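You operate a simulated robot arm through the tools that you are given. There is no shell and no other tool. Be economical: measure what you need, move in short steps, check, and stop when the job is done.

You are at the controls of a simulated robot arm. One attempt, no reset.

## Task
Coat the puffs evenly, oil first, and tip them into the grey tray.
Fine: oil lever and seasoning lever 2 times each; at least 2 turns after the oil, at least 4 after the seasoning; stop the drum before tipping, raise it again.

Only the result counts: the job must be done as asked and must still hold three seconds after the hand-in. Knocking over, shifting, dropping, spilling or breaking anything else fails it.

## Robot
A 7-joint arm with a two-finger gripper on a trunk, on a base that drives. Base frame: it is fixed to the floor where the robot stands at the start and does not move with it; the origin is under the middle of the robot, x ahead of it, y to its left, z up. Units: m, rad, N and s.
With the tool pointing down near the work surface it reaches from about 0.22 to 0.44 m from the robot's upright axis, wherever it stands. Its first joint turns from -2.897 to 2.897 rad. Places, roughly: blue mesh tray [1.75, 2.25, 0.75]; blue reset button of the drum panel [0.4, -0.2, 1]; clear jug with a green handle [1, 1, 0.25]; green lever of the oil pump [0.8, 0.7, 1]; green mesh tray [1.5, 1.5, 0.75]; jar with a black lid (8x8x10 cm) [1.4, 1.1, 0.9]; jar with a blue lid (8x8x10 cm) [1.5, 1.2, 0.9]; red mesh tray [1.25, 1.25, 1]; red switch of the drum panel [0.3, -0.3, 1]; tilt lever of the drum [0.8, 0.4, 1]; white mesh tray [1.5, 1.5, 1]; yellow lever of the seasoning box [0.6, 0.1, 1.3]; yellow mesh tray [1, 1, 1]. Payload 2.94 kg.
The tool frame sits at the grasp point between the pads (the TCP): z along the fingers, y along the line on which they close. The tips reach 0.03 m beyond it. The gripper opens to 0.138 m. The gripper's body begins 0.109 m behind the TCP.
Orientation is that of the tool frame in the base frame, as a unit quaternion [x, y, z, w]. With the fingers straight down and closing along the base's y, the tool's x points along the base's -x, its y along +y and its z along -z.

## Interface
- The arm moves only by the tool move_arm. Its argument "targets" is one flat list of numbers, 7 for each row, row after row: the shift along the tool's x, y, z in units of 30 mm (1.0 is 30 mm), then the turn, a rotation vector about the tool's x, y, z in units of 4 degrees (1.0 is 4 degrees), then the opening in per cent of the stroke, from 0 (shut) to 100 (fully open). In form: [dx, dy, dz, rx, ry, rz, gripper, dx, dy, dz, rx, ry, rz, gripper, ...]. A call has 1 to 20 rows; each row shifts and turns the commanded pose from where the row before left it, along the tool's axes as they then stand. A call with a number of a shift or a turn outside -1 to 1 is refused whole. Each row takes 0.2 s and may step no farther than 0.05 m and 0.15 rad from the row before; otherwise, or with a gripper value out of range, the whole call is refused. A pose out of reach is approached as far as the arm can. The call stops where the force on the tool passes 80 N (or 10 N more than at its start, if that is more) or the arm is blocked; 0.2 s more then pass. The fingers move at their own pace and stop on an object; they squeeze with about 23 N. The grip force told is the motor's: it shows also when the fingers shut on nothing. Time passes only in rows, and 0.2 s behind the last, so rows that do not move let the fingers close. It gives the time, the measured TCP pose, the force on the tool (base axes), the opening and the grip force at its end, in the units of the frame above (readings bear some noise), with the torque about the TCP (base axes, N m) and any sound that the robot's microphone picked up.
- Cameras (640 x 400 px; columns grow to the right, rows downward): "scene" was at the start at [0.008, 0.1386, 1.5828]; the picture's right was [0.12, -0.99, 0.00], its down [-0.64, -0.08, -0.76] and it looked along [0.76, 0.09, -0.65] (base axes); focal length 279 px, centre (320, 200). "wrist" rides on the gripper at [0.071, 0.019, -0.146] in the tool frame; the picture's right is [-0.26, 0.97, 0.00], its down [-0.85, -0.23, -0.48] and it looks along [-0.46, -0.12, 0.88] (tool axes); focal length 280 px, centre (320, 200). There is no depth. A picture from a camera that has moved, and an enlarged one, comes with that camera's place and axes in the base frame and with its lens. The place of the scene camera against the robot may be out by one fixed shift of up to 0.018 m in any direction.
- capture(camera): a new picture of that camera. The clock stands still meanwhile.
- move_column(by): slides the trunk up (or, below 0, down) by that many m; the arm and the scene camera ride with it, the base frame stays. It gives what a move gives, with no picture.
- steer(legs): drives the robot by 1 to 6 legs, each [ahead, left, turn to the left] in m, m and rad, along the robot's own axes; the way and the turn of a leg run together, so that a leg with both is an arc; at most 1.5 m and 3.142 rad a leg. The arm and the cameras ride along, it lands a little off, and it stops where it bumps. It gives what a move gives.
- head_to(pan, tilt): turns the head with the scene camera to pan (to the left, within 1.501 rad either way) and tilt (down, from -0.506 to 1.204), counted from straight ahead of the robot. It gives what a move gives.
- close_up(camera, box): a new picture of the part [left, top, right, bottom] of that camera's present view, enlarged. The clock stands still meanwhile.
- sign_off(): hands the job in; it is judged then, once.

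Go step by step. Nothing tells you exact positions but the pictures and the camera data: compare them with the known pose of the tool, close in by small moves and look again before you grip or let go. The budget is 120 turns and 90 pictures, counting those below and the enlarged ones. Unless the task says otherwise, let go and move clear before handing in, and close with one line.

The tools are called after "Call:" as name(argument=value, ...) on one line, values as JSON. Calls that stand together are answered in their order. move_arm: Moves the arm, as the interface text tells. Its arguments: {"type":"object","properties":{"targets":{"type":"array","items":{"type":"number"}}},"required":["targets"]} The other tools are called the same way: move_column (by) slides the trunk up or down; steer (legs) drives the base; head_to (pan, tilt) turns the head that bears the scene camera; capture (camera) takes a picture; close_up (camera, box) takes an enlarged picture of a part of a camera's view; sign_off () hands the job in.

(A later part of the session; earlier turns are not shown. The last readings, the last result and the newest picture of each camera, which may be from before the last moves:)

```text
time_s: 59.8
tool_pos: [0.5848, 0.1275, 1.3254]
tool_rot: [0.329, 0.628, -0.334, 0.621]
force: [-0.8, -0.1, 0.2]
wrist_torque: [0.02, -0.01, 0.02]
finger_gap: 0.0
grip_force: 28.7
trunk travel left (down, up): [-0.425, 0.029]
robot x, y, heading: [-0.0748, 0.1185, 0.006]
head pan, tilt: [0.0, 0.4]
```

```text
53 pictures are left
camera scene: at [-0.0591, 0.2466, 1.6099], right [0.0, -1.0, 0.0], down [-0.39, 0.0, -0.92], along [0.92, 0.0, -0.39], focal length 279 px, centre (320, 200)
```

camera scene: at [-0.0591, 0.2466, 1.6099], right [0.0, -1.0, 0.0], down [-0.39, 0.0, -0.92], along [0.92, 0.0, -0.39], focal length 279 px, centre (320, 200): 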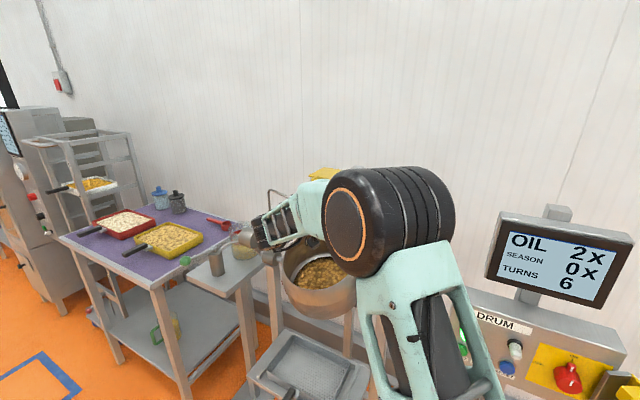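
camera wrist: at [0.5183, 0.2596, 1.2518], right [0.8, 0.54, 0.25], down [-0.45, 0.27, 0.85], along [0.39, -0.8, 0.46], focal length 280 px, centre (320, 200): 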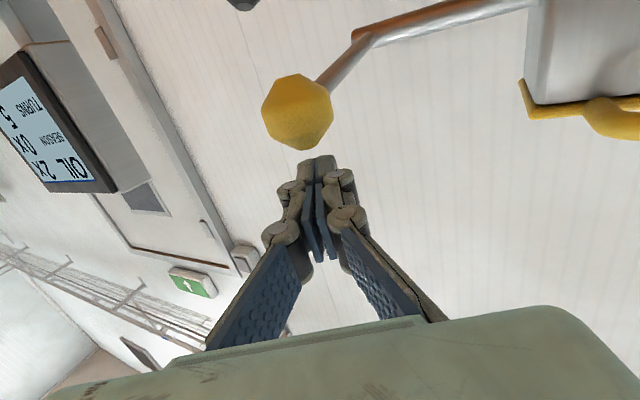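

The screen is now visible from the head too (TURNS 6). Press the seasoning lever down.

Call:
move_arm(targets=[0.6, 0, 0, 0, 0, 0, 0, 0.5, 0, 0, 0, 0, 0, 0, 0.5, 0, 0, 0, 0, 0, 0, 0.5, 0, 0, 0, 0, 0, 0])

Call:
capture(camera="wrist")

Call:
close_up(camera="scene", box=[430, 200, 640, 400])

```text
time_s: 60.8
tool_pos: [0.5832, 0.1283, 1.2617]
tool_rot: [0.329, 0.628, -0.334, 0.621]
force: [0.7, 0.0, 1.7]
wrist_torque: [0.01, 0.0, -0.02]
finger_gap: 0.0
grip_force: 28.3
trunk travel left (down, up): [-0.425, 0.029]
robot x, y, heading: [-0.0741, 0.1216, 0.004]
head pan, tilt: [0.0, 0.4]
```

```text
52 pictures are left
camera wrist: at [0.5163, 0.2591, 1.189], right [0.8, 0.54, 0.25], down [-0.45, 0.27, 0.85], along [0.39, -0.8, 0.46], focal length 280 px, centre (320, 200)
```

wrist: 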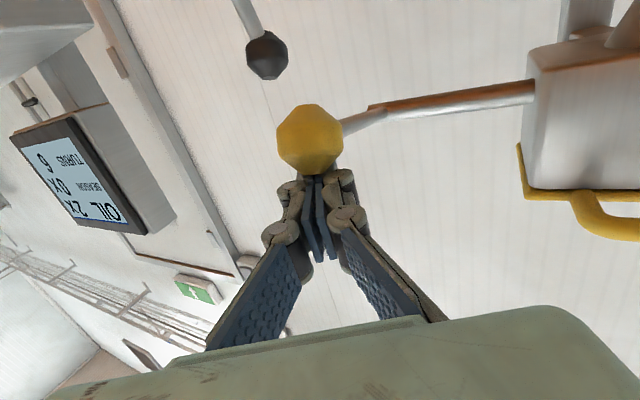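

```text
2.00 times, centred on (535, 300) of scene
camera zoom: at [-0.0591, 0.2467, 1.6099], right [0.0, -1.0, 0.0], down [-0.39, 0.0, -0.92], along [0.92, 0.0, -0.39], focal length 559 px, centre (-110, 0)
```

zoom: 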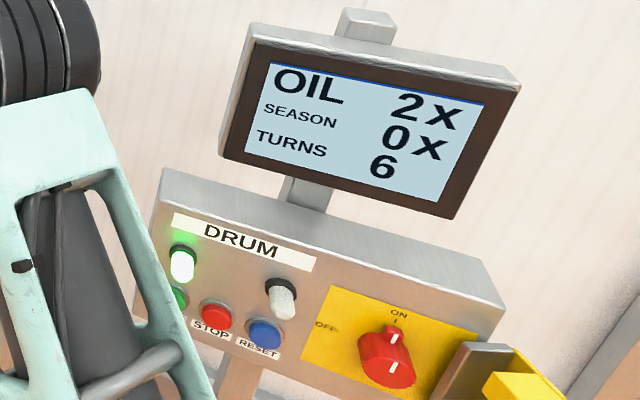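

The lever is yielding lightly (only partway). I press further.

Call:
move_arm(targets=[0.4, 0, 0, 0, 0, 0, 0, 0.4, 0, 0, 0, 0, 0, 0, 0.4, 0, 0, 0, 0, 0, 0])

Call:
close_up(camera="scene", box=[430, 200, 640, 400])

```text
time_s: 61.6
tool_pos: [0.5801, 0.1272, 1.2398]
tool_rot: [0.331, 0.618, -0.332, 0.631]
force: [14.3, -4.4, 52.6]
wrist_torque: [-0.32, -0.6, -0.02]
finger_gap: 0.0
grip_force: 28.7
trunk travel left (down, up): [-0.425, 0.029]
robot x, y, heading: [-0.078, 0.1179, -0.003]
head pan, tilt: [0.0, 0.4]
```

```text
2.00 times, centred on (535, 300) of scene
camera zoom: at [-0.0636, 0.2459, 1.611], right [0.0, -1.0, 0.0], down [-0.39, 0.0, -0.92], along [0.92, 0.0, -0.39], focal length 559 px, centre (-110, 0)
```

zoom: 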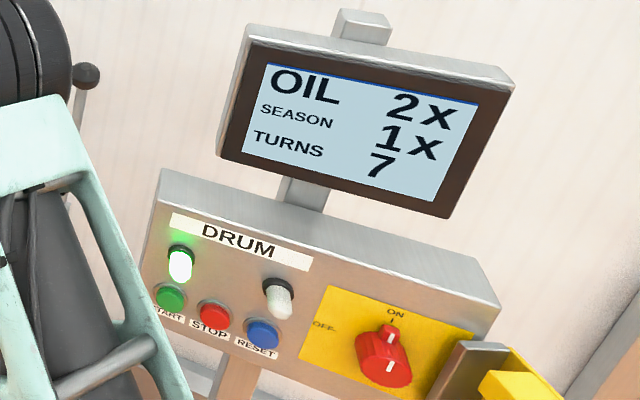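

SEASON 1x. I lift to release and check it sprang back before the second press.

Call:
move_arm(targets=[-0.8, 0, 0, 0, 0, 0, 0, -1, 0, 0, 0, 0, 0, 0, -1, 0, 0, 0, 0, 0, 0, -0.6, 0, 0, 0, 0, 0, 0])

Call:
capture(camera="wrist")

```text
time_s: 62.6
tool_pos: [0.583, 0.1262, 1.3257]
tool_rot: [0.329, 0.628, -0.333, 0.622]
force: [0.8, -0.1, 0.3]
wrist_torque: [0.0, -0.01, 0.0]
finger_gap: 0.0
grip_force: 28.4
trunk travel left (down, up): [-0.425, 0.029]
robot x, y, heading: [-0.077, 0.1195, 0.001]
head pan, tilt: [0.0, 0.4]
```

```text
49 pictures are left
camera wrist: at [0.5161, 0.2576, 1.2542], right [0.8, 0.54, 0.25], down [-0.45, 0.27, 0.85], along [0.4, -0.8, 0.46], focal length 280 px, centre (320, 200)
```

wrist: 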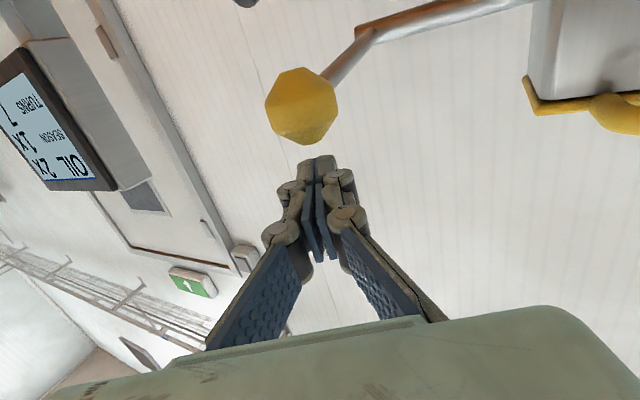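

It sprang back. Second press, same depth, then lift.

Call:
move_arm(targets=[0.6, 0, 0, 0, 0, 0, 0, 0.7, 0, 0, 0, 0, 0, 0, 0.7, 0, 0, 0, 0, 0, 0, 0.5, 0, 0, 0, 0, 0, 0, 0.4, 0, 0, 0, 0, 0, 0, 0.4, 0, 0, 0, 0, 0, 0, -0.9, 0, 0, 0, 0, 0, 0, -1, 0, 0, 0, 0, 0, 0, -1, 0, 0, 0, 0, 0, 0, -0.8, 0, 0, 0, 0, 0, 0])

Call:
capture(camera="scene")

```text
time_s: 64.8
tool_pos: [0.5841, 0.1293, 1.3393]
tool_rot: [0.329, 0.629, -0.333, 0.621]
force: [0.0, 0.3, 0.3]
wrist_torque: [-0.02, 0.01, -0.02]
finger_gap: 0.0
grip_force: 28.4
trunk travel left (down, up): [-0.425, 0.029]
robot x, y, heading: [-0.0761, 0.1192, 0.007]
head pan, tilt: [0.0, 0.4]
```

```text
48 pictures are left
camera scene: at [-0.0593, 0.2465, 1.6098], right [0.0, -1.0, 0.0], down [-0.39, 0.0, -0.92], along [0.92, 0.0, -0.39], focal length 279 px, centre (320, 200)
```

scene: 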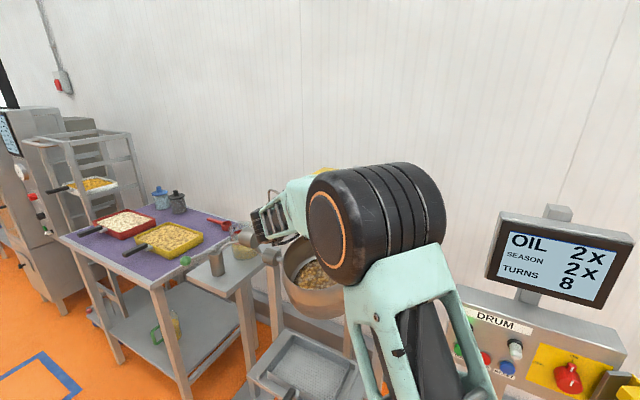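

SEASON 2x at TURNS 8, so I stop after 13. Now I back away, straighten and lower the hand, and line up with STOP.

Call:
steer(legs=[[-0.2, 0, 0]])

Call:
move_arm(targets=[0.4, 0, 0, -1, 0, 0, 0, 0.8, 0, 0, -1, 0, 0, 0, 0.9, 0, -0.2, -1, 0, 0, 0, 0.9, 0, -0.2, -1, 0, 0, 0, 0.9, 0, -0.2, -1, 0, 0, 0, 0.9, 0, -0.2, -1, 0, 0, 0, 0.9, 0, -0.3, -1, 0, 0, 0, 0.9, 0, -0.3, -1, 0, 0, 0, 0.9, 0, -0.3, -1, 0, 0, 0, 0.9, 0, -0.3, -1, 0, 0, 0, 0.9, 0, -0.3, -1, 0, 0, 0, 0.9, 0, -0.3, -1, 0, 0, 0, 0.9, 0, -0.3, -1, 0, 0, 0, 0.7, 0, -0.4, -0.5, 0, 0, 0])

Call:
steer(legs=[[0, 0, -0.507], [0, 0.11, 0]])

Call:
capture(camera="scene")

Call:
capture(camera="wrist")

```text
time_s: 66.3
tool_pos: [0.387, 0.1289, 1.3407]
tool_rot: [0.33, 0.627, -0.334, 0.622]
force: [0.2, 0.1, 0.3]
wrist_torque: [0.01, 0.0, 0.0]
finger_gap: 0.0002
grip_force: 29.1
trunk travel left (down, up): [-0.425, 0.029]
robot x, y, heading: [-0.2746, 0.1195, -0.001]
head pan, tilt: [0.0, 0.4]
```

```text
time_s: 69.3
tool_pos: [0.2947, 0.164, 0.9861]
tool_rot: [0.011, 0.711, -0.012, 0.703]
force: [-0.6, 0.6, 0.0]
wrist_torque: [-0.01, 0.0, -0.01]
finger_gap: 0.0004
grip_force: 28.5
trunk travel left (down, up): [-0.425, 0.029]
robot x, y, heading: [-0.2692, 0.1143, 0.003]
head pan, tilt: [0.0, 0.4]
```

```text
time_s: 72.4
tool_pos: [0.298, -0.0242, 0.9865]
tool_rot: [0.189, 0.685, -0.189, 0.677]
force: [-0.5, 0.2, 0.4]
wrist_torque: [0.0, 0.01, -0.02]
finger_gap: 0.0
grip_force: 28.4
trunk travel left (down, up): [-0.425, 0.029]
robot x, y, heading: [-0.2172, 0.2159, -0.505]
head pan, tilt: [0.0, 0.4]
```

```text
47 pictures are left
camera scene: at [-0.1379, 0.3191, 1.6099], right [-0.49, -0.87, 0.0], down [-0.34, 0.19, -0.92], along [0.8, -0.45, -0.39], focal length 279 px, centre (320, 200)
```

scene: 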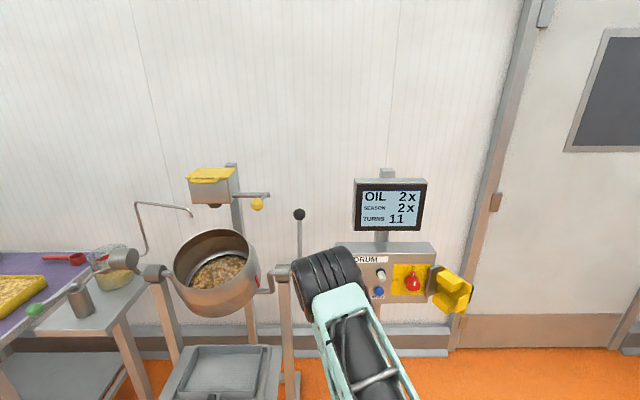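

```text
46 pictures are left
camera wrist: at [0.183, 0.0688, 0.9151], right [0.5, 0.83, 0.26], down [-0.52, 0.05, 0.85], along [0.69, -0.56, 0.45], focal length 280 px, centre (320, 200)
```

wrist: 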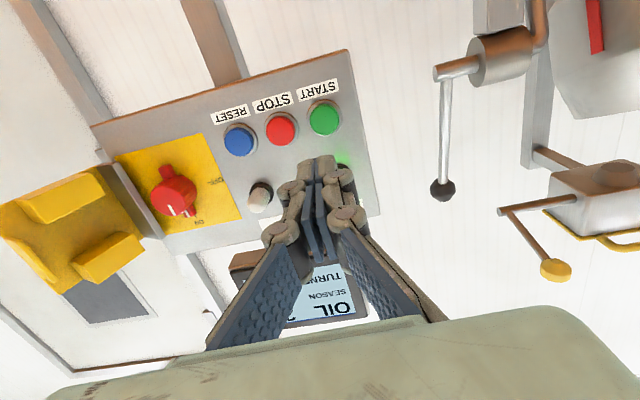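

TURNS 11; STOP is measured at (0.415, -0.144, 0.977). I drive closer and align; it needs a couple more turns anyway.

Call:
steer(legs=[[0.075, 0, 0]])

Call:
move_arm(targets=[0.3, -0.7, 0, 0, 0, 0, 0, 0, -0.7, 0, 0, 0, 0, 0])

Call:
capture(camera="wrist")

Call:
capture(camera="scene")

```text
time_s: 73.4
tool_pos: [0.364, -0.0604, 0.9862]
tool_rot: [0.189, 0.685, -0.189, 0.677]
force: [-0.3, -0.6, 0.5]
wrist_torque: [0.04, -0.02, 0.0]
finger_gap: 0.0
grip_force: 28.5
trunk travel left (down, up): [-0.425, 0.029]
robot x, y, heading: [-0.1555, 0.1756, -0.512]
head pan, tilt: [0.0, 0.4]
```

```text
time_s: 74.0
tool_pos: [0.3439, -0.0977, 0.9787]
tool_rot: [0.191, 0.684, -0.189, 0.678]
force: [-0.1, -0.8, 0.6]
wrist_torque: [-0.02, -0.02, -0.02]
finger_gap: 0.0002
grip_force: 28.9
trunk travel left (down, up): [-0.425, 0.029]
robot x, y, heading: [-0.15, 0.1802, -0.501]
head pan, tilt: [0.0, 0.4]
```

```text
45 pictures are left
camera wrist: at [0.228, -0.0042, 0.9074], right [0.5, 0.83, 0.26], down [-0.52, 0.04, 0.85], along [0.69, -0.56, 0.45], focal length 280 px, centre (320, 200)
```

wrist: 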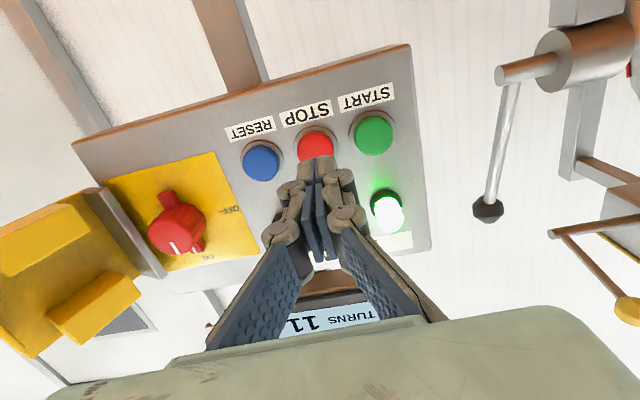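

```text
44 pictures are left
camera scene: at [-0.0722, 0.2821, 1.6099], right [-0.49, -0.87, 0.0], down [-0.34, 0.19, -0.92], along [0.81, -0.45, -0.39], focal length 279 px, centre (320, 200)
```

scene: 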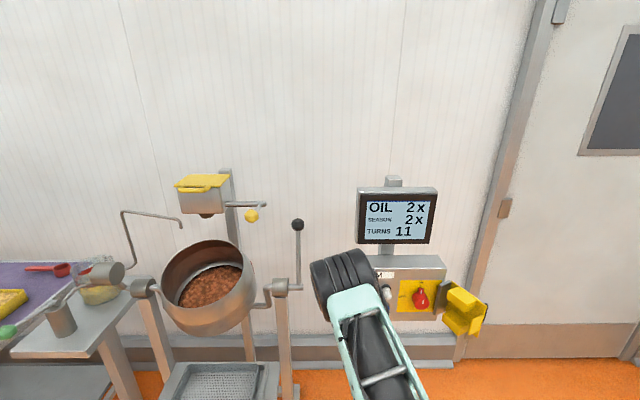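

STOP is aligned, 55 mm ahead. I wait for the turns.

Call:
move_arm(targets=[0.1, 0, 0.3, 0, 0, 0, 0, 0, 0, 0.3, 0, 0, 0, 0, 0, 0, 0, 0, 0, 0, 0, 0, 0, 0, 0, 0, 0, 0, 0, 0, 0, 0, 0, 0, 0, 0, 0, 0, 0, 0, 0, 0, 0, 0, 0, 0, 0, 0, 0, 0, 0, 0, 0, 0, 0, 0, 0, 0, 0, 0, 0, 0, 0, 0, 0, 0, 0, 0, 0, 0, 0, 0, 0, 0, 0, 0, 0, 0, 0, 0, 0, 0, 0, 0, 0, 0, 0, 0, 0, 0, 0, 0, 0, 0, 0, 0, 0, 0, 0, 0, 0, 0, 0, 0, 0, 0, 0, 0, 0, 0, 0, 0, 0, 0, 0, 0, 0, 0, 0, 0, 0, 0, 0, 0, 0, 0, 0, 0, 0, 0, 0, 0, 0, 0, 0, 0, 0, 0, 0, 0])

Call:
close_up(camera="scene", box=[340, 170, 460, 260])

```text
time_s: 78.2
tool_pos: [0.3591, -0.1048, 0.9749]
tool_rot: [0.19, 0.685, -0.189, 0.677]
force: [0.3, 0.4, -0.8]
wrist_torque: [0.0, -0.01, 0.03]
finger_gap: 0.0001
grip_force: 28.8
trunk travel left (down, up): [-0.425, 0.029]
robot x, y, heading: [-0.1497, 0.1763, -0.508]
head pan, tilt: [0.0, 0.4]
```

```text
4.44 times, centred on (400, 215) of scene
camera zoom: at [-0.0722, 0.2824, 1.6099], right [-0.49, -0.87, 0.0], down [-0.34, 0.19, -0.92], along [0.81, -0.45, -0.39], focal length 1242 px, centre (-36, 133)
```

zoom: 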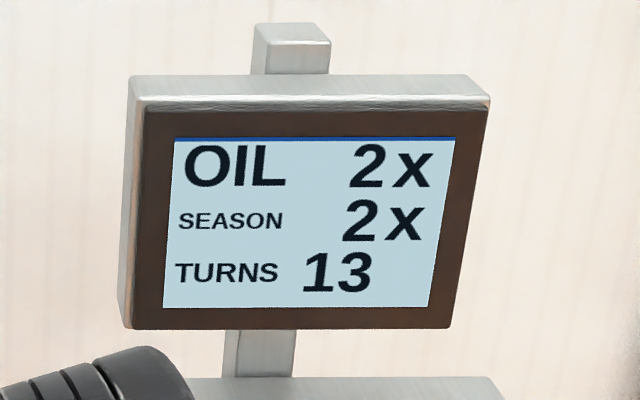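

TURNS 13. One short extra wait, then I press STOP and withdraw.

Call:
move_arm(targets=[0, 0, 0, 0, 0, 0, 0, 0, 0, 0, 0, 0, 0, 0, 0, 0, 0, 0, 0, 0, 0, 0, 0, 0, 0, 0, 0, 0, 0, 0, 0, 0, 0, 0, 0, 0, 0, 0.5, 0, 0, 0, 0, 0, 0, 0.5, 0, 0, 0, 0, 0, 0, 0.35, 0, 0, 0, 0, 0, 0, 0.2, 0, 0, 0, 0, 0, 0, -0.6, 0, 0, 0, 0, 0, 0, -1, 0, 0, 0, 0])

Call:
capture(camera="wrist")

Call:
capture(camera="scene")

```text
time_s: 80.6
tool_pos: [0.3571, -0.1056, 0.9752]
tool_rot: [0.188, 0.685, -0.188, 0.678]
force: [-0.3, 0.1, -1.0]
wrist_torque: [0.0, -0.01, 0.0]
finger_gap: 0.0
grip_force: 27.9
trunk travel left (down, up): [-0.425, 0.029]
robot x, y, heading: [-0.153, 0.1773, -0.504]
head pan, tilt: [0.0, 0.4]
heard: click
```

```text
42 pictures are left
camera wrist: at [0.241, -0.0141, 0.9045], right [0.5, 0.83, 0.26], down [-0.52, 0.05, 0.85], along [0.69, -0.56, 0.45], focal length 280 px, centre (320, 200)
```

wrist: 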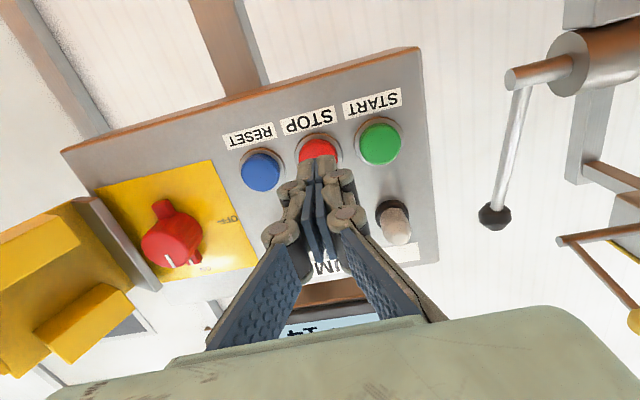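

```text
41 pictures are left
camera scene: at [-0.0721, 0.2823, 1.6099], right [-0.49, -0.87, 0.0], down [-0.34, 0.19, -0.92], along [0.81, -0.45, -0.39], focal length 279 px, centre (320, 200)
```

scene: 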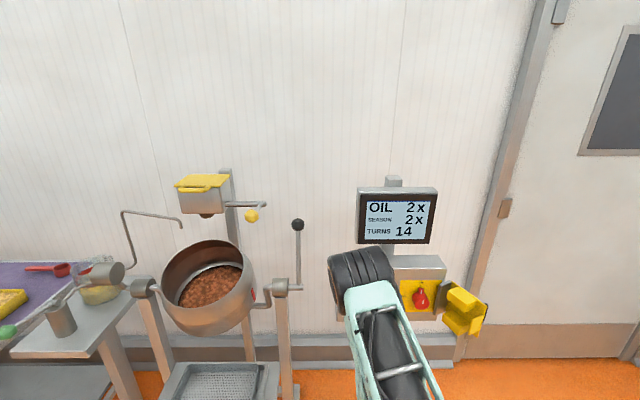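

The drum has stopped (lamp out, TURNS 14). Next the tilt lever: knob ≈ (0.655, -0.035, 1.187), pivot ≈ (0.587, -0.01, 1.0). I back off, square up, raise the hand level and open it halfway.

Call:
steer(legs=[[-0.15, 0, 0], [0, 0, 0.504], [0, -0.28, 0]])

Call:
move_arm(targets=[-0.5, 0, 0.5, 0, 0, 0, 20, -0.9, 0, 0.5, 0, 0, 0, 40, -1, 0, 0.5, 0, 0, 0, 55, -1, 0, 0.3, 0, 0, 0, 55, -1, 0, 0, 0, 0, 0, 55, -1, 0, 0, 0, 0, 0, 55, -1, 0, 0, 0, 0, 0, 55, -0.7, 0, 0, 0, 0, 0, 55])

Call:
capture(camera="wrist")

Call:
capture(camera="scene")

```text
time_s: 86.1
tool_pos: [0.2991, -0.0338, 0.9754]
tool_rot: [0.014, 0.711, -0.015, 0.703]
force: [0.8, 0.1, 0.0]
wrist_torque: [0.0, -0.01, 0.0]
finger_gap: 0.0002
grip_force: 28.0
trunk travel left (down, up): [-0.425, 0.029]
robot x, y, heading: [-0.2873, -0.0303, -0.004]
head pan, tilt: [0.0, 0.4]
```

```text
time_s: 87.9
tool_pos: [0.3546, -0.0357, 1.1864]
tool_rot: [0.013, 0.711, -0.014, 0.703]
force: [-0.1, -0.2, -0.2]
wrist_torque: [0.0, 0.01, 0.02]
finger_gap: 0.076
grip_force: 0.1
trunk travel left (down, up): [-0.425, 0.029]
robot x, y, heading: [-0.2832, -0.0281, -0.005]
head pan, tilt: [0.0, 0.4]
```

```text
40 pictures are left
camera wrist: at [0.2086, -0.0104, 1.1161], right [0.04, 0.96, 0.26], down [-0.47, -0.21, 0.85], along [0.88, -0.16, 0.45], focal length 280 px, centre (320, 200)
```

wrist: 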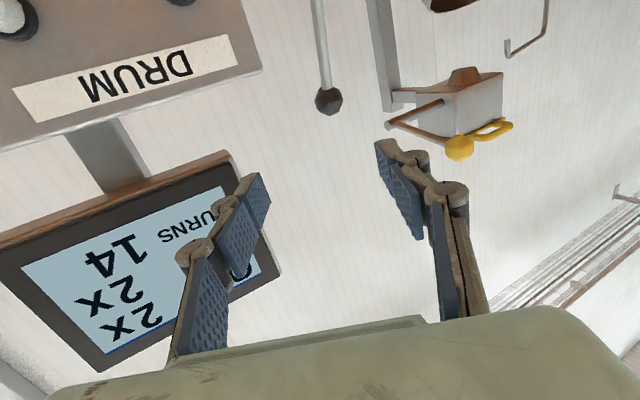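

```text
39 pictures are left
camera scene: at [-0.2683, 0.0975, 1.6099], right [-0.01, -1.0, 0.0], down [-0.39, 0.0, -0.92], along [0.92, 0.0, -0.39], focal length 279 px, centre (320, 200)
```

scene: 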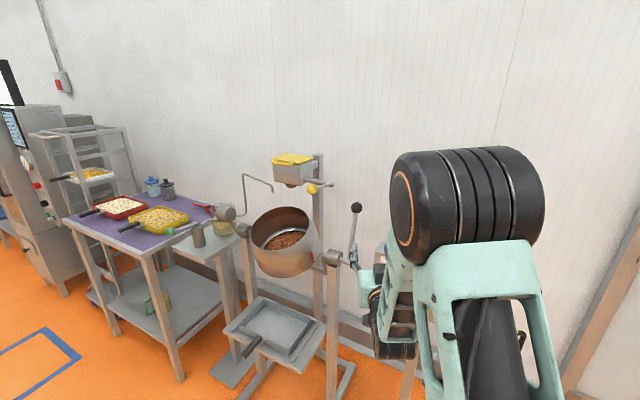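

The screen's left edge stands close to the hand's path, so I'll come at the knob from slightly left (hand heading about -0.3). I reposition the base short of the knob.

Call:
steer(legs=[[0, 0.186, 0], [0, 0, -0.255], [0, 0.065, 0], [0.18, 0, 0]])

Call:
capture(camera="wrist")

Call:
capture(camera="scene")

```text
time_s: 93.1
tool_pos: [0.5268, 0.0014, 1.1867]
tool_rot: [0.107, 0.703, -0.107, 0.694]
force: [0.5, -0.4, -0.5]
wrist_torque: [-0.03, -0.01, -0.02]
finger_gap: 0.076
grip_force: 0.1
trunk travel left (down, up): [-0.425, 0.029]
robot x, y, heading: [-0.0877, 0.1737, -0.266]
head pan, tilt: [0.0, 0.4]
```

```text
38 pictures are left
camera wrist: at [0.3923, 0.0645, 1.1157], right [0.29, 0.92, 0.26], down [-0.51, -0.08, 0.85], along [0.81, -0.38, 0.45], focal length 280 px, centre (320, 200)
```

wrist: 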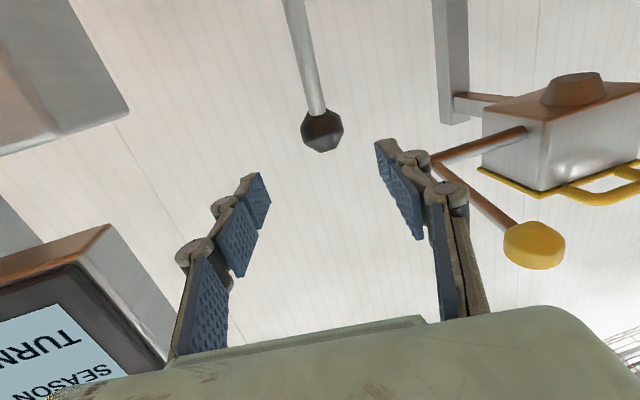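

```text
37 pictures are left
camera scene: at [-0.038, 0.2934, 1.6099], right [-0.27, -0.96, 0.0], down [-0.38, 0.1, -0.92], along [0.89, -0.24, -0.39], focal length 279 px, centre (320, 200)
```

scene: 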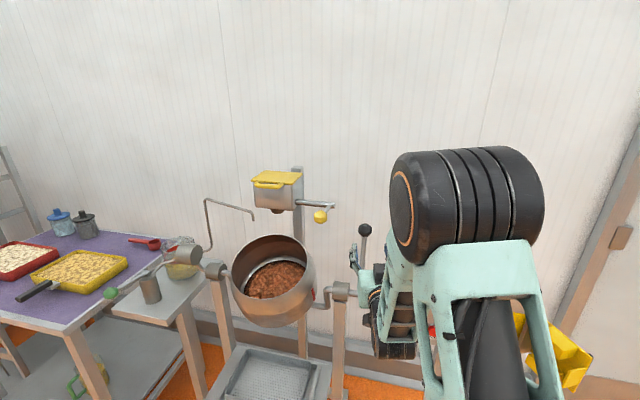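

The knob is (0.657, -0.035, 1.183), centred between the open fingers and 135 mm ahead. I drive ahead 0.10 and check.

Call:
steer(legs=[[0.1, 0, 0]])

Call:
capture(camera="wrist")

```text
time_s: 94.2
tool_pos: [0.6246, -0.0258, 1.1863]
tool_rot: [0.107, 0.703, -0.108, 0.695]
force: [0.4, -0.2, -0.4]
wrist_torque: [0.04, 0.01, 0.01]
finger_gap: 0.076
grip_force: 0.1
trunk travel left (down, up): [-0.425, 0.029]
robot x, y, heading: [0.0049, 0.1502, -0.271]
head pan, tilt: [0.0, 0.4]
```

```text
36 pictures are left
camera wrist: at [0.4896, 0.0367, 1.1156], right [0.29, 0.92, 0.26], down [-0.51, -0.08, 0.85], along [0.81, -0.38, 0.45], focal length 280 px, centre (320, 200)
```

wrist: 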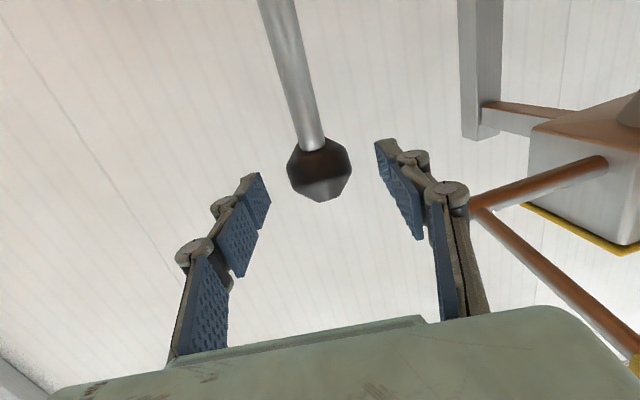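

Knob is centred; I advance 33 mm and close on it.

Call:
move_arm(targets=[0.1, 0, 0.6, 0, 0, 0, 55, 0, 0, 0.5, 0, 0, 0, 55, 0, 0, 0, 0, 0, 0, 20, 0, 0, 0, 0, 0, 0, 10, 0, 0, 0, 0, 0, 0, 10, 0, 0, 0, 0, 0, 0, 10])

Call:
capture(camera="wrist")

```text
time_s: 95.6
tool_pos: [0.6567, -0.0344, 1.1833]
tool_rot: [0.106, 0.702, -0.107, 0.696]
force: [6.5, -0.5, 2.4]
wrist_torque: [-0.3, -0.82, 0.04]
finger_gap: 0.0416
grip_force: 44.9
trunk travel left (down, up): [-0.425, 0.029]
robot x, y, heading: [0.0058, 0.1466, -0.269]
head pan, tilt: [0.0, 0.4]
```

```text
35 pictures are left
camera wrist: at [0.522, 0.0274, 1.1127], right [0.29, 0.92, 0.26], down [-0.52, -0.08, 0.85], along [0.81, -0.38, 0.45], focal length 280 px, centre (320, 200)
```

wrist: 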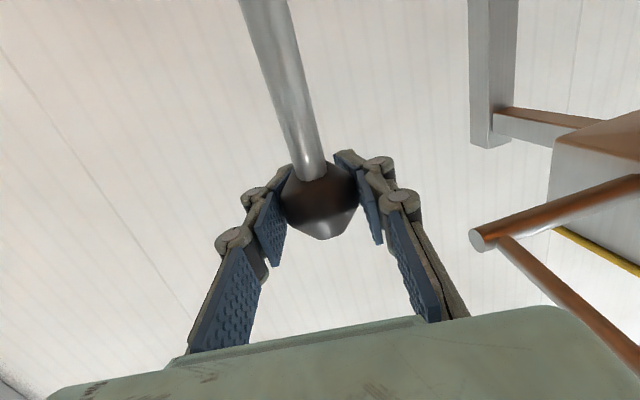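

The knob is held (gap 42 mm). I pull along its arc toward the robot, a first 20° with a force check.

Call:
move_arm(targets=[-0.148, -0.127, -0.404, 0, 0, 0, 10, -0.118, -0.129, -0.413, 0, 0, 0, 10, -0.088, -0.132, -0.419, 0, 0, 0, 10, -0.057, -0.133, -0.424, 0, 0, 0, 10, -0.026, -0.134, -0.427, 0, 0, 0, 10])

Call:
capture(camera="scene")

```text
time_s: 96.8
tool_pos: [0.6043, -0.0038, 1.1908]
tool_rot: [0.084, 0.71, -0.091, 0.693]
force: [40.7, 63.2, -14.2]
wrist_torque: [-0.58, -0.91, -1.46]
finger_gap: 0.0396
grip_force: 44.9
trunk travel left (down, up): [-0.425, 0.029]
robot x, y, heading: [0.0066, 0.1454, -0.267]
head pan, tilt: [0.0, 0.4]
```

```text
34 pictures are left
camera scene: at [0.0687, 0.279, 1.6081], right [-0.27, -0.96, 0.01], down [-0.38, 0.09, -0.92], along [0.89, -0.25, -0.39], focal length 279 px, centre (320, 200)
```

scene: 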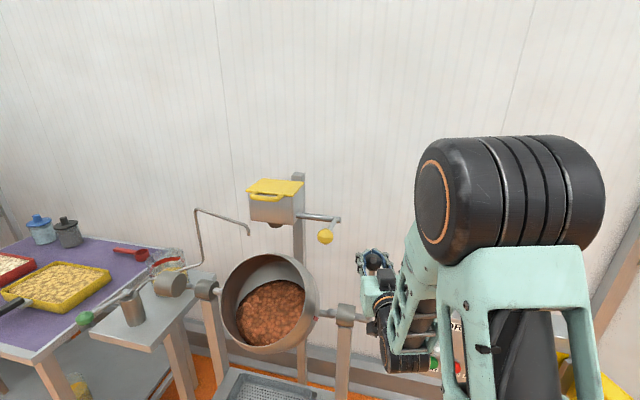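

The side force shows the lever swings in a plane turned about -29° (like the panel), i.e. along (-0.87, 0.49). I realign the hand to that plane and continue.

Call:
move_arm(targets=[0, 0.55, 0.06, 1, 0, 0, 10, 0, 0.55, 0.06, 1, 0, 0, 10, 0, 0, 0, 1, 0, 0, 10, -0.021, 0, -0.4535, 0, 0, 0, 10, 0.01, 0, -0.454, 0, 0, 0, 10])

Call:
capture(camera="scene")

```text
time_s: 98.0
tool_pos: [0.5786, 0.001, 1.1994]
tool_rot: [0.184, 0.687, -0.184, 0.678]
force: [0.6, -9.4, -10.3]
wrist_torque: [-0.3, -0.28, 0.2]
finger_gap: 0.0383
grip_force: 45.3
trunk travel left (down, up): [-0.425, 0.029]
robot x, y, heading: [0.0053, 0.1465, -0.271]
head pan, tilt: [0.0, 0.4]
```

```text
33 pictures are left
camera scene: at [0.0601, 0.2643, 1.6101], right [-0.27, -0.96, 0.0], down [-0.38, 0.11, -0.92], along [0.89, -0.25, -0.39], focal length 279 px, centre (320, 200)
```

scene: 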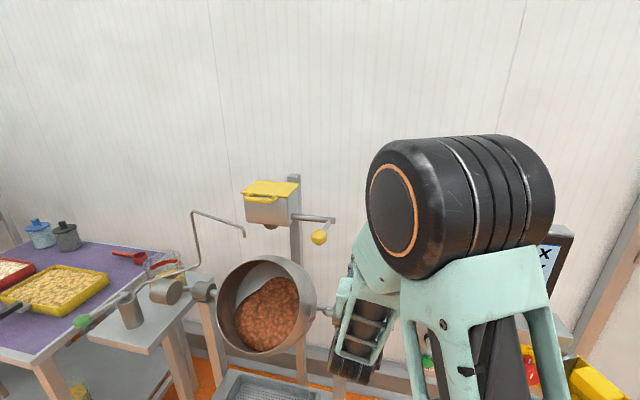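

Forces are small now and the drum tips as intended. From here I let the base do the horizontal pull and the arm the lowering, in short steps.

Call:
move_arm(targets=[0.1, 0, 0, 0, 0, 0, 10])

Call:
steer(legs=[[-0.049, 0.012, 0]])

Call:
move_arm(targets=[0.3, 0, 0, 0, 0, 0, 10])

Call:
capture(camera="scene")

```text
time_s: 98.4
tool_pos: [0.578, 0.0036, 1.199]
tool_rot: [0.182, 0.684, -0.183, 0.682]
force: [-8.1, -12.6, 8.8]
wrist_torque: [-0.25, 0.65, 0.03]
finger_gap: 0.038
grip_force: 45.3
trunk travel left (down, up): [-0.425, 0.029]
robot x, y, heading: [0.0037, 0.1458, -0.267]
head pan, tilt: [0.0, 0.4]
```

```text
time_s: 99.3
tool_pos: [0.5355, 0.0346, 1.1933]
tool_rot: [0.178, 0.689, -0.18, 0.679]
force: [0.1, 0.0, 0.5]
wrist_torque: [0.0, -0.02, 0.0]
finger_gap: 0.0172
grip_force: 0.1
trunk travel left (down, up): [-0.425, 0.029]
robot x, y, heading: [-0.0388, 0.173, -0.272]
head pan, tilt: [0.0, 0.4]
```

```text
time_s: 99.8
tool_pos: [0.5344, 0.0335, 1.1884]
tool_rot: [0.179, 0.685, -0.18, 0.682]
force: [-7.8, 1.5, 18.6]
wrist_torque: [0.04, 0.58, 0.0]
finger_gap: 0.015
grip_force: 0.4
trunk travel left (down, up): [-0.425, 0.029]
robot x, y, heading: [-0.0401, 0.1744, -0.269]
head pan, tilt: [0.0, 0.4]
```

```text
32 pictures are left
camera scene: at [0.0101, 0.2928, 1.6104], right [-0.27, -0.96, 0.0], down [-0.37, 0.1, -0.92], along [0.89, -0.25, -0.39], focal length 279 px, centre (320, 200)
```

scene: 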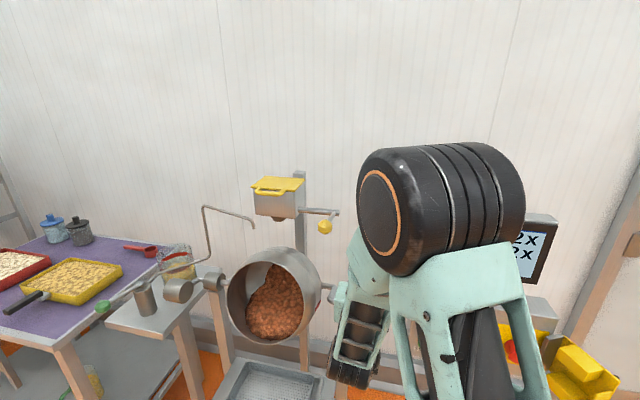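

The knob slipped from the fingers. I look where it is now.

Call:
capture(camera="wrist")

```text
31 pictures are left
camera wrist: at [0.416, 0.1235, 1.1164], right [0.47, 0.84, 0.26], down [-0.52, 0.03, 0.85], along [0.71, -0.54, 0.46], focal length 280 px, centre (320, 200)
```

wrist: 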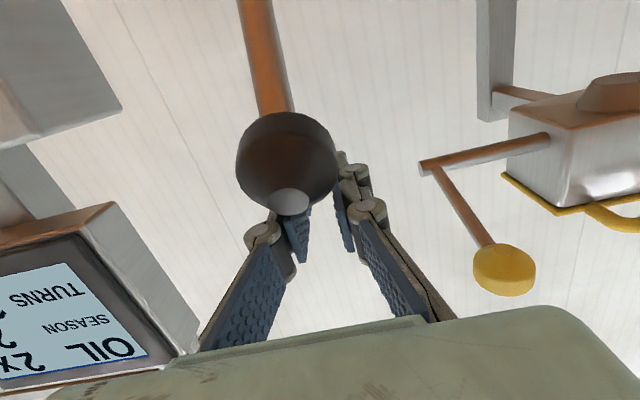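

The lever has swung on to about 120° and its knob now sits just under the fingers. I close the hand and push the knob down from above along its arc.

Call:
move_arm(targets=[0, 0, -0.4, 0, 0, 0, 0, 0.3, 0, -0.4, 0, 0, 0, 0, 0.4, 0, -0.4, 0, 0, 0, 0, 0.4, 0, -0.4, 0, 0, 0, 0, 0.4, 0, -0.4, 0, 0, 0, 0])

Call:
capture(camera="wrist")

Call:
capture(camera="scene")

```text
time_s: 101.0
tool_pos: [0.4872, 0.0655, 1.1372]
tool_rot: [0.18, 0.689, -0.18, 0.679]
force: [0.2, -0.5, 0.1]
wrist_torque: [-0.02, -0.01, -0.05]
finger_gap: 0.0003
grip_force: 23.6
out of reach, approached as far as the arm can: row 5
trunk travel left (down, up): [-0.425, 0.029]
robot x, y, heading: [-0.0361, 0.1728, -0.273]
head pan, tilt: [0.0, 0.4]
```

```text
30 pictures are left
camera wrist: at [0.369, 0.154, 1.0675], right [0.48, 0.84, 0.26], down [-0.52, 0.03, 0.86], along [0.71, -0.54, 0.45], focal length 280 px, centre (320, 200)
```

wrist: 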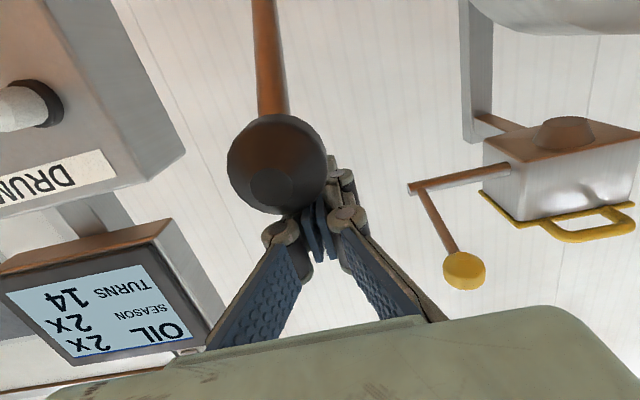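

```text
29 pictures are left
camera scene: at [0.0149, 0.292, 1.6098], right [-0.27, -0.96, 0.0], down [-0.38, 0.1, -0.92], along [0.89, -0.25, -0.39], focal length 279 px, centre (320, 200)
```

scene: 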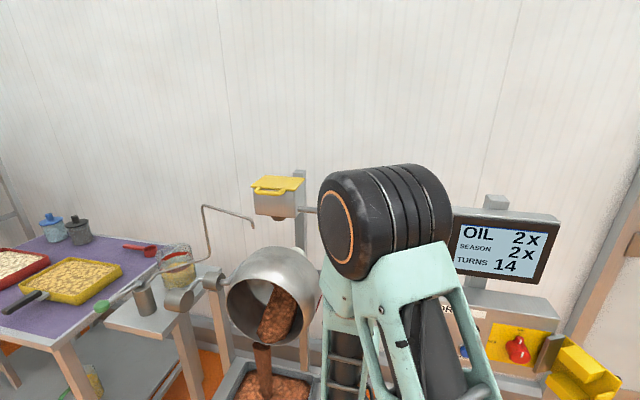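

It is pouring into the tray. I hold still and watch the pour with the head turned lower.

Call:
head_to(pan=0.1, tilt=0.75)

Call:
capture(camera="scene")

```text
time_s: 101.8
tool_pos: [0.4875, 0.0644, 1.1395]
tool_rot: [0.179, 0.688, -0.18, 0.68]
force: [0.6, -0.1, 0.5]
wrist_torque: [0.04, -0.04, 0.02]
finger_gap: 0.0
grip_force: 22.9
trunk travel left (down, up): [-0.425, 0.029]
robot x, y, heading: [-0.0328, 0.1724, -0.272]
head pan, tilt: [0.099, 0.75]
```

```text
28 pictures are left
camera scene: at [0.0069, 0.3024, 1.5788], right [-0.17, -0.99, 0.0], down [-0.67, 0.12, -0.73], along [0.72, -0.12, -0.68], focal length 279 px, centre (320, 200)
```

scene: 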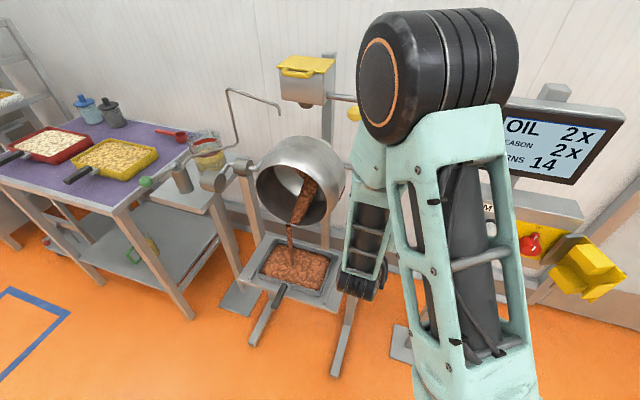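

Pouring neatly into the grey tray. I wait a moment more and look again.

Call:
move_arm(targets=[0, 0, 0, 0, 0, 0, 0, 0, 0, 0, 0, 0, 0, 0, 0, 0, 0, 0, 0, 0, 0, 0, 0, 0, 0, 0, 0, 0, 0, 0, 0, 0, 0, 0, 0, 0, 0, 0, 0, 0, 0, 0, 0, 0, 0, 0, 0, 0, 0, 0, 0, 0, 0, 0, 0, 0])

Call:
close_up(camera="scene", box=[220, 110, 400, 340])

Call:
capture(camera="wrist")

```text
time_s: 103.6
tool_pos: [0.4882, 0.0653, 1.1384]
tool_rot: [0.18, 0.688, -0.181, 0.679]
force: [-0.4, -0.4, -0.2]
wrist_torque: [0.03, -0.01, 0.0]
finger_gap: 0.0
grip_force: 22.6
trunk travel left (down, up): [-0.425, 0.029]
robot x, y, heading: [-0.0372, 0.1715, -0.275]
head pan, tilt: [0.099, 0.75]
```

```text
1.74 times, centred on (310, 225) of scene
camera zoom: at [0.0069, 0.3024, 1.5788], right [-0.17, -0.99, 0.0], down [-0.67, 0.12, -0.73], along [0.72, -0.12, -0.68], focal length 486 px, centre (337, 156)
```

zoom: 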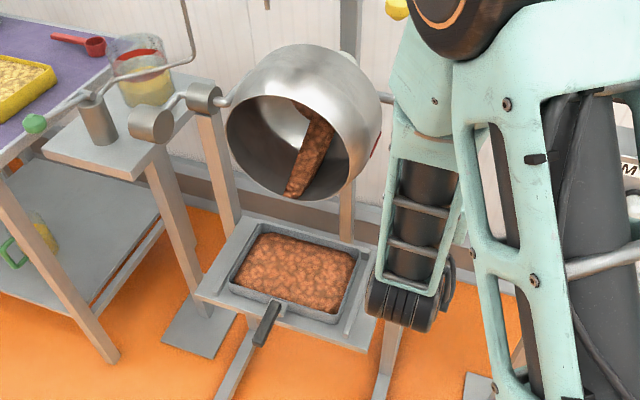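

```text
26 pictures are left
camera wrist: at [0.3693, 0.1536, 1.0683], right [0.48, 0.84, 0.26], down [-0.52, 0.03, 0.85], along [0.71, -0.54, 0.45], focal length 280 px, centre (320, 200)
```

wrist: 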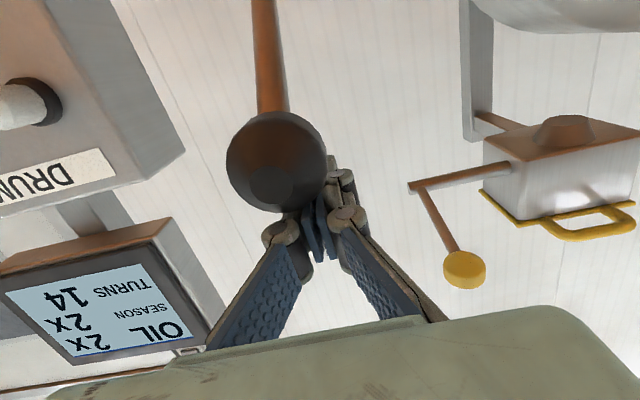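

The flow stopped with some puffs left in the drum, so more tilt is needed. I step the base back a little and push the knob further down.

Call:
steer(legs=[[-0.03, 0.007, 0]])

Call:
move_arm(targets=[0.3, 0, 0, 0, 0, 0, 0, 0.4, 0, 0, 0, 0, 0, 0, 0.4, 0, 0, 0, 0, 0, 0, 0.4, 0, 0, 0, 0, 0, 0])

Call:
close_up(camera="scene", box=[220, 110, 400, 340])

Call:
capture(camera="wrist")

```text
time_s: 104.4
tool_pos: [0.4609, 0.0797, 1.1393]
tool_rot: [0.18, 0.687, -0.18, 0.68]
force: [-0.5, -1.0, -0.4]
wrist_torque: [-0.01, 0.03, 0.0]
finger_gap: 0.0005
grip_force: 23.2
trunk travel left (down, up): [-0.425, 0.029]
robot x, y, heading: [-0.0662, 0.185, -0.271]
head pan, tilt: [0.099, 0.75]
```

```text
time_s: 105.4
tool_pos: [0.461, 0.0778, 1.0925]
tool_rot: [0.18, 0.688, -0.18, 0.68]
force: [0.0, -1.0, 0.4]
wrist_torque: [0.0, 0.01, 0.01]
finger_gap: 0.0
grip_force: 22.9
trunk travel left (down, up): [-0.425, 0.029]
robot x, y, heading: [-0.0625, 0.1904, -0.269]
head pan, tilt: [0.099, 0.75]
```

```text
1.74 times, centred on (310, 225) of scene
camera zoom: at [-0.0192, 0.3171, 1.5787], right [-0.17, -0.99, 0.0], down [-0.67, 0.12, -0.73], along [0.72, -0.12, -0.68], focal length 486 px, centre (337, 156)
```

zoom: 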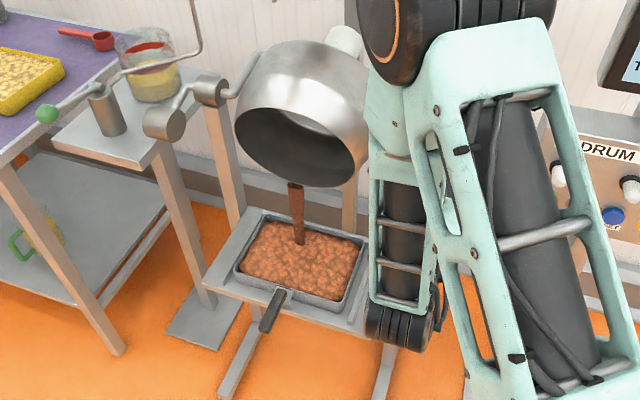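

```text
24 pictures are left
camera wrist: at [0.344, 0.1676, 1.0215], right [0.48, 0.84, 0.26], down [-0.52, 0.03, 0.86], along [0.71, -0.54, 0.45], focal length 280 px, centre (320, 200)
```

wrist: 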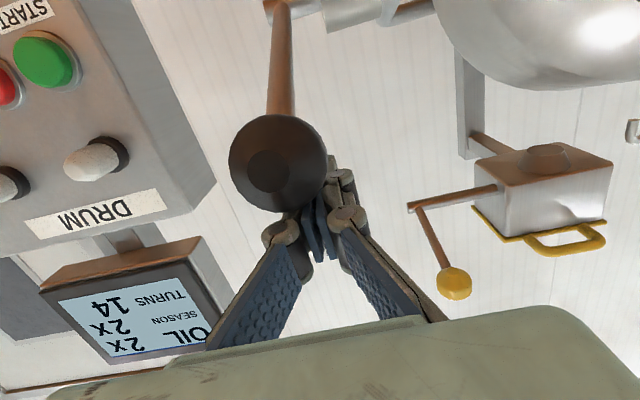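

The rest is pouring. I wait and check.

Call:
move_arm(targets=[0, 0, 0, 0, 0, 0, 0, 0, 0, 0, 0, 0, 0, 0, 0, 0, 0, 0, 0, 0, 0, 0, 0, 0, 0, 0, 0, 0, 0, 0, 0, 0, 0, 0, 0, 0, 0, 0, 0, 0, 0, 0, 0, 0, 0, 0, 0, 0, 0, 0, 0, 0, 0, 0, 0, 0])

Call:
close_up(camera="scene", box=[220, 110, 400, 340])

```text
time_s: 107.2
tool_pos: [0.4628, 0.0793, 1.0926]
tool_rot: [0.179, 0.688, -0.18, 0.679]
force: [-0.5, -0.2, -0.2]
wrist_torque: [0.0, -0.03, 0.02]
finger_gap: 0.0
grip_force: 22.9
trunk travel left (down, up): [-0.425, 0.029]
robot x, y, heading: [-0.0636, 0.1855, -0.274]
head pan, tilt: [0.099, 0.75]
```

```text
1.74 times, centred on (310, 225) of scene
camera zoom: at [-0.0195, 0.3171, 1.5788], right [-0.17, -0.99, 0.0], down [-0.67, 0.12, -0.73], along [0.72, -0.12, -0.68], focal length 486 px, centre (337, 156)
```

zoom: 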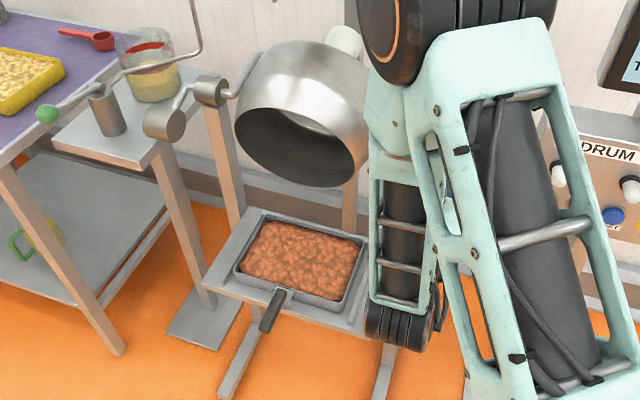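

The drum looks empty; to be sure I tilt a little further.

Call:
move_arm(targets=[0.4, 0, 0, 0, 0, 0, 0, 0.4, 0, 0, 0, 0, 0, 0, 0.4, 0, 0, 0, 0, 0, 0, 0, 0, 0, 0, 0, 0, 0, 0, 0, 0, 0, 0, 0, 0])

Call:
capture(camera="scene")

Call:
capture(camera="wrist")

```text
time_s: 108.4
tool_pos: [0.4619, 0.0803, 1.0665]
tool_rot: [0.178, 0.68, -0.18, 0.688]
force: [13.5, -1.8, 50.7]
wrist_torque: [0.7, 1.59, -0.33]
finger_gap: 0.0
grip_force: 23.2
trunk travel left (down, up): [-0.425, 0.029]
robot x, y, heading: [-0.0641, 0.1865, -0.272]
head pan, tilt: [0.099, 0.75]
```

```text
22 pictures are left
camera scene: at [-0.0225, 0.3178, 1.5793], right [-0.17, -0.99, 0.0], down [-0.67, 0.12, -0.73], along [0.72, -0.13, -0.68], focal length 279 px, centre (320, 200)
```

scene: 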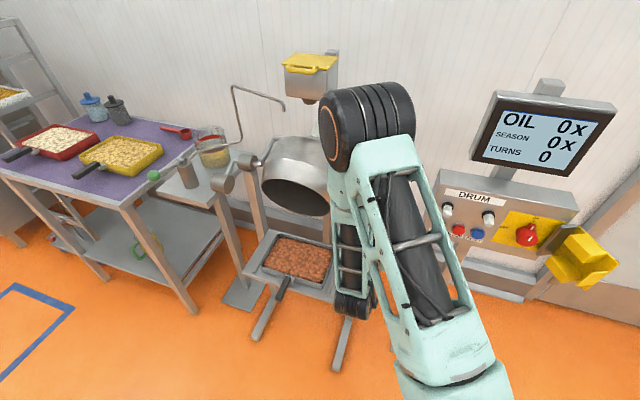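

```text
21 pictures are left
camera wrist: at [0.3448, 0.1686, 0.992], right [0.47, 0.84, 0.26], down [-0.54, 0.04, 0.84], along [0.7, -0.54, 0.47], focal length 280 px, centre (320, 200)
```

wrist: 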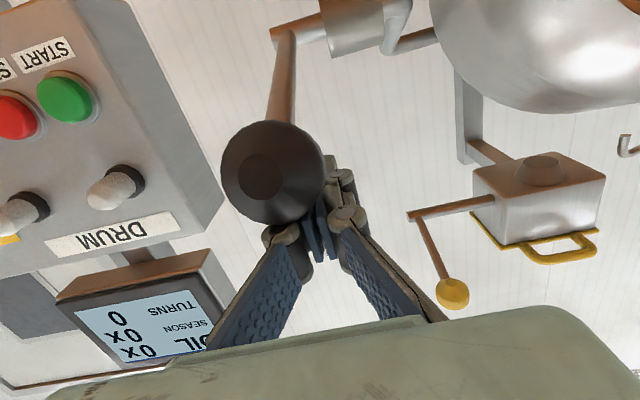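

The lever is at its end stop and the counters cleared, so the drum is empty and the batch is in the tray. To raise it, I lift off, open, step back so the knob lies between the fingers, and grip it.

Call:
move_arm(targets=[-0.6, 0, 0, 0, 0, 0, 0, -1, 0, 0, 0, 0, 0, 20, -1, 0, 0, 0, 0, 0, 55, 0, 0, 0, 0, 0, 0, 55])

Call:
steer(legs=[[-0.041, 0.006, 0]])

Call:
capture(camera="wrist")

Call:
capture(camera="scene")

```text
time_s: 109.4
tool_pos: [0.4611, 0.0766, 1.1359]
tool_rot: [0.179, 0.689, -0.18, 0.679]
force: [0.4, -0.9, -1.0]
wrist_torque: [0.0, -0.04, -0.03]
finger_gap: 0.0759
grip_force: 0.0
trunk travel left (down, up): [-0.425, 0.029]
robot x, y, heading: [-0.0626, 0.1899, -0.269]
head pan, tilt: [0.099, 0.75]
```

```text
time_s: 110.3
tool_pos: [0.4238, 0.0932, 1.1365]
tool_rot: [0.181, 0.687, -0.181, 0.68]
force: [0.2, 0.0, 0.6]
wrist_torque: [-0.01, 0.0, 0.02]
finger_gap: 0.0759
grip_force: 0.0
trunk travel left (down, up): [-0.425, 0.029]
robot x, y, heading: [-0.1001, 0.2008, -0.272]
head pan, tilt: [0.099, 0.75]
```

```text
20 pictures are left
camera wrist: at [0.3055, 0.182, 1.0649], right [0.48, 0.84, 0.26], down [-0.52, 0.03, 0.85], along [0.71, -0.54, 0.45], focal length 280 px, centre (320, 200)
```

wrist: 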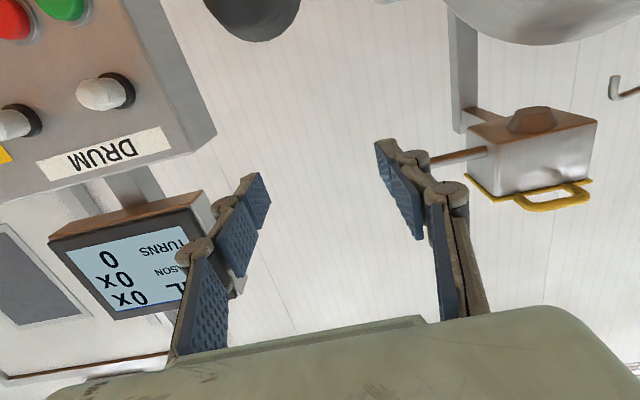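

```text
19 pictures are left
camera scene: at [-0.0572, 0.334, 1.5788], right [-0.17, -0.99, 0.0], down [-0.67, 0.12, -0.73], along [0.72, -0.13, -0.68], focal length 279 px, centre (320, 200)
```

scene: 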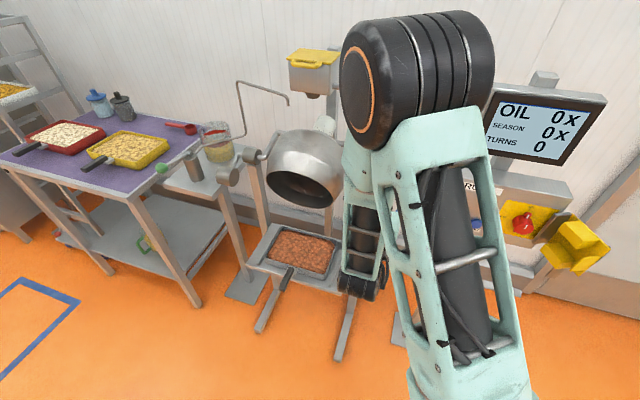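

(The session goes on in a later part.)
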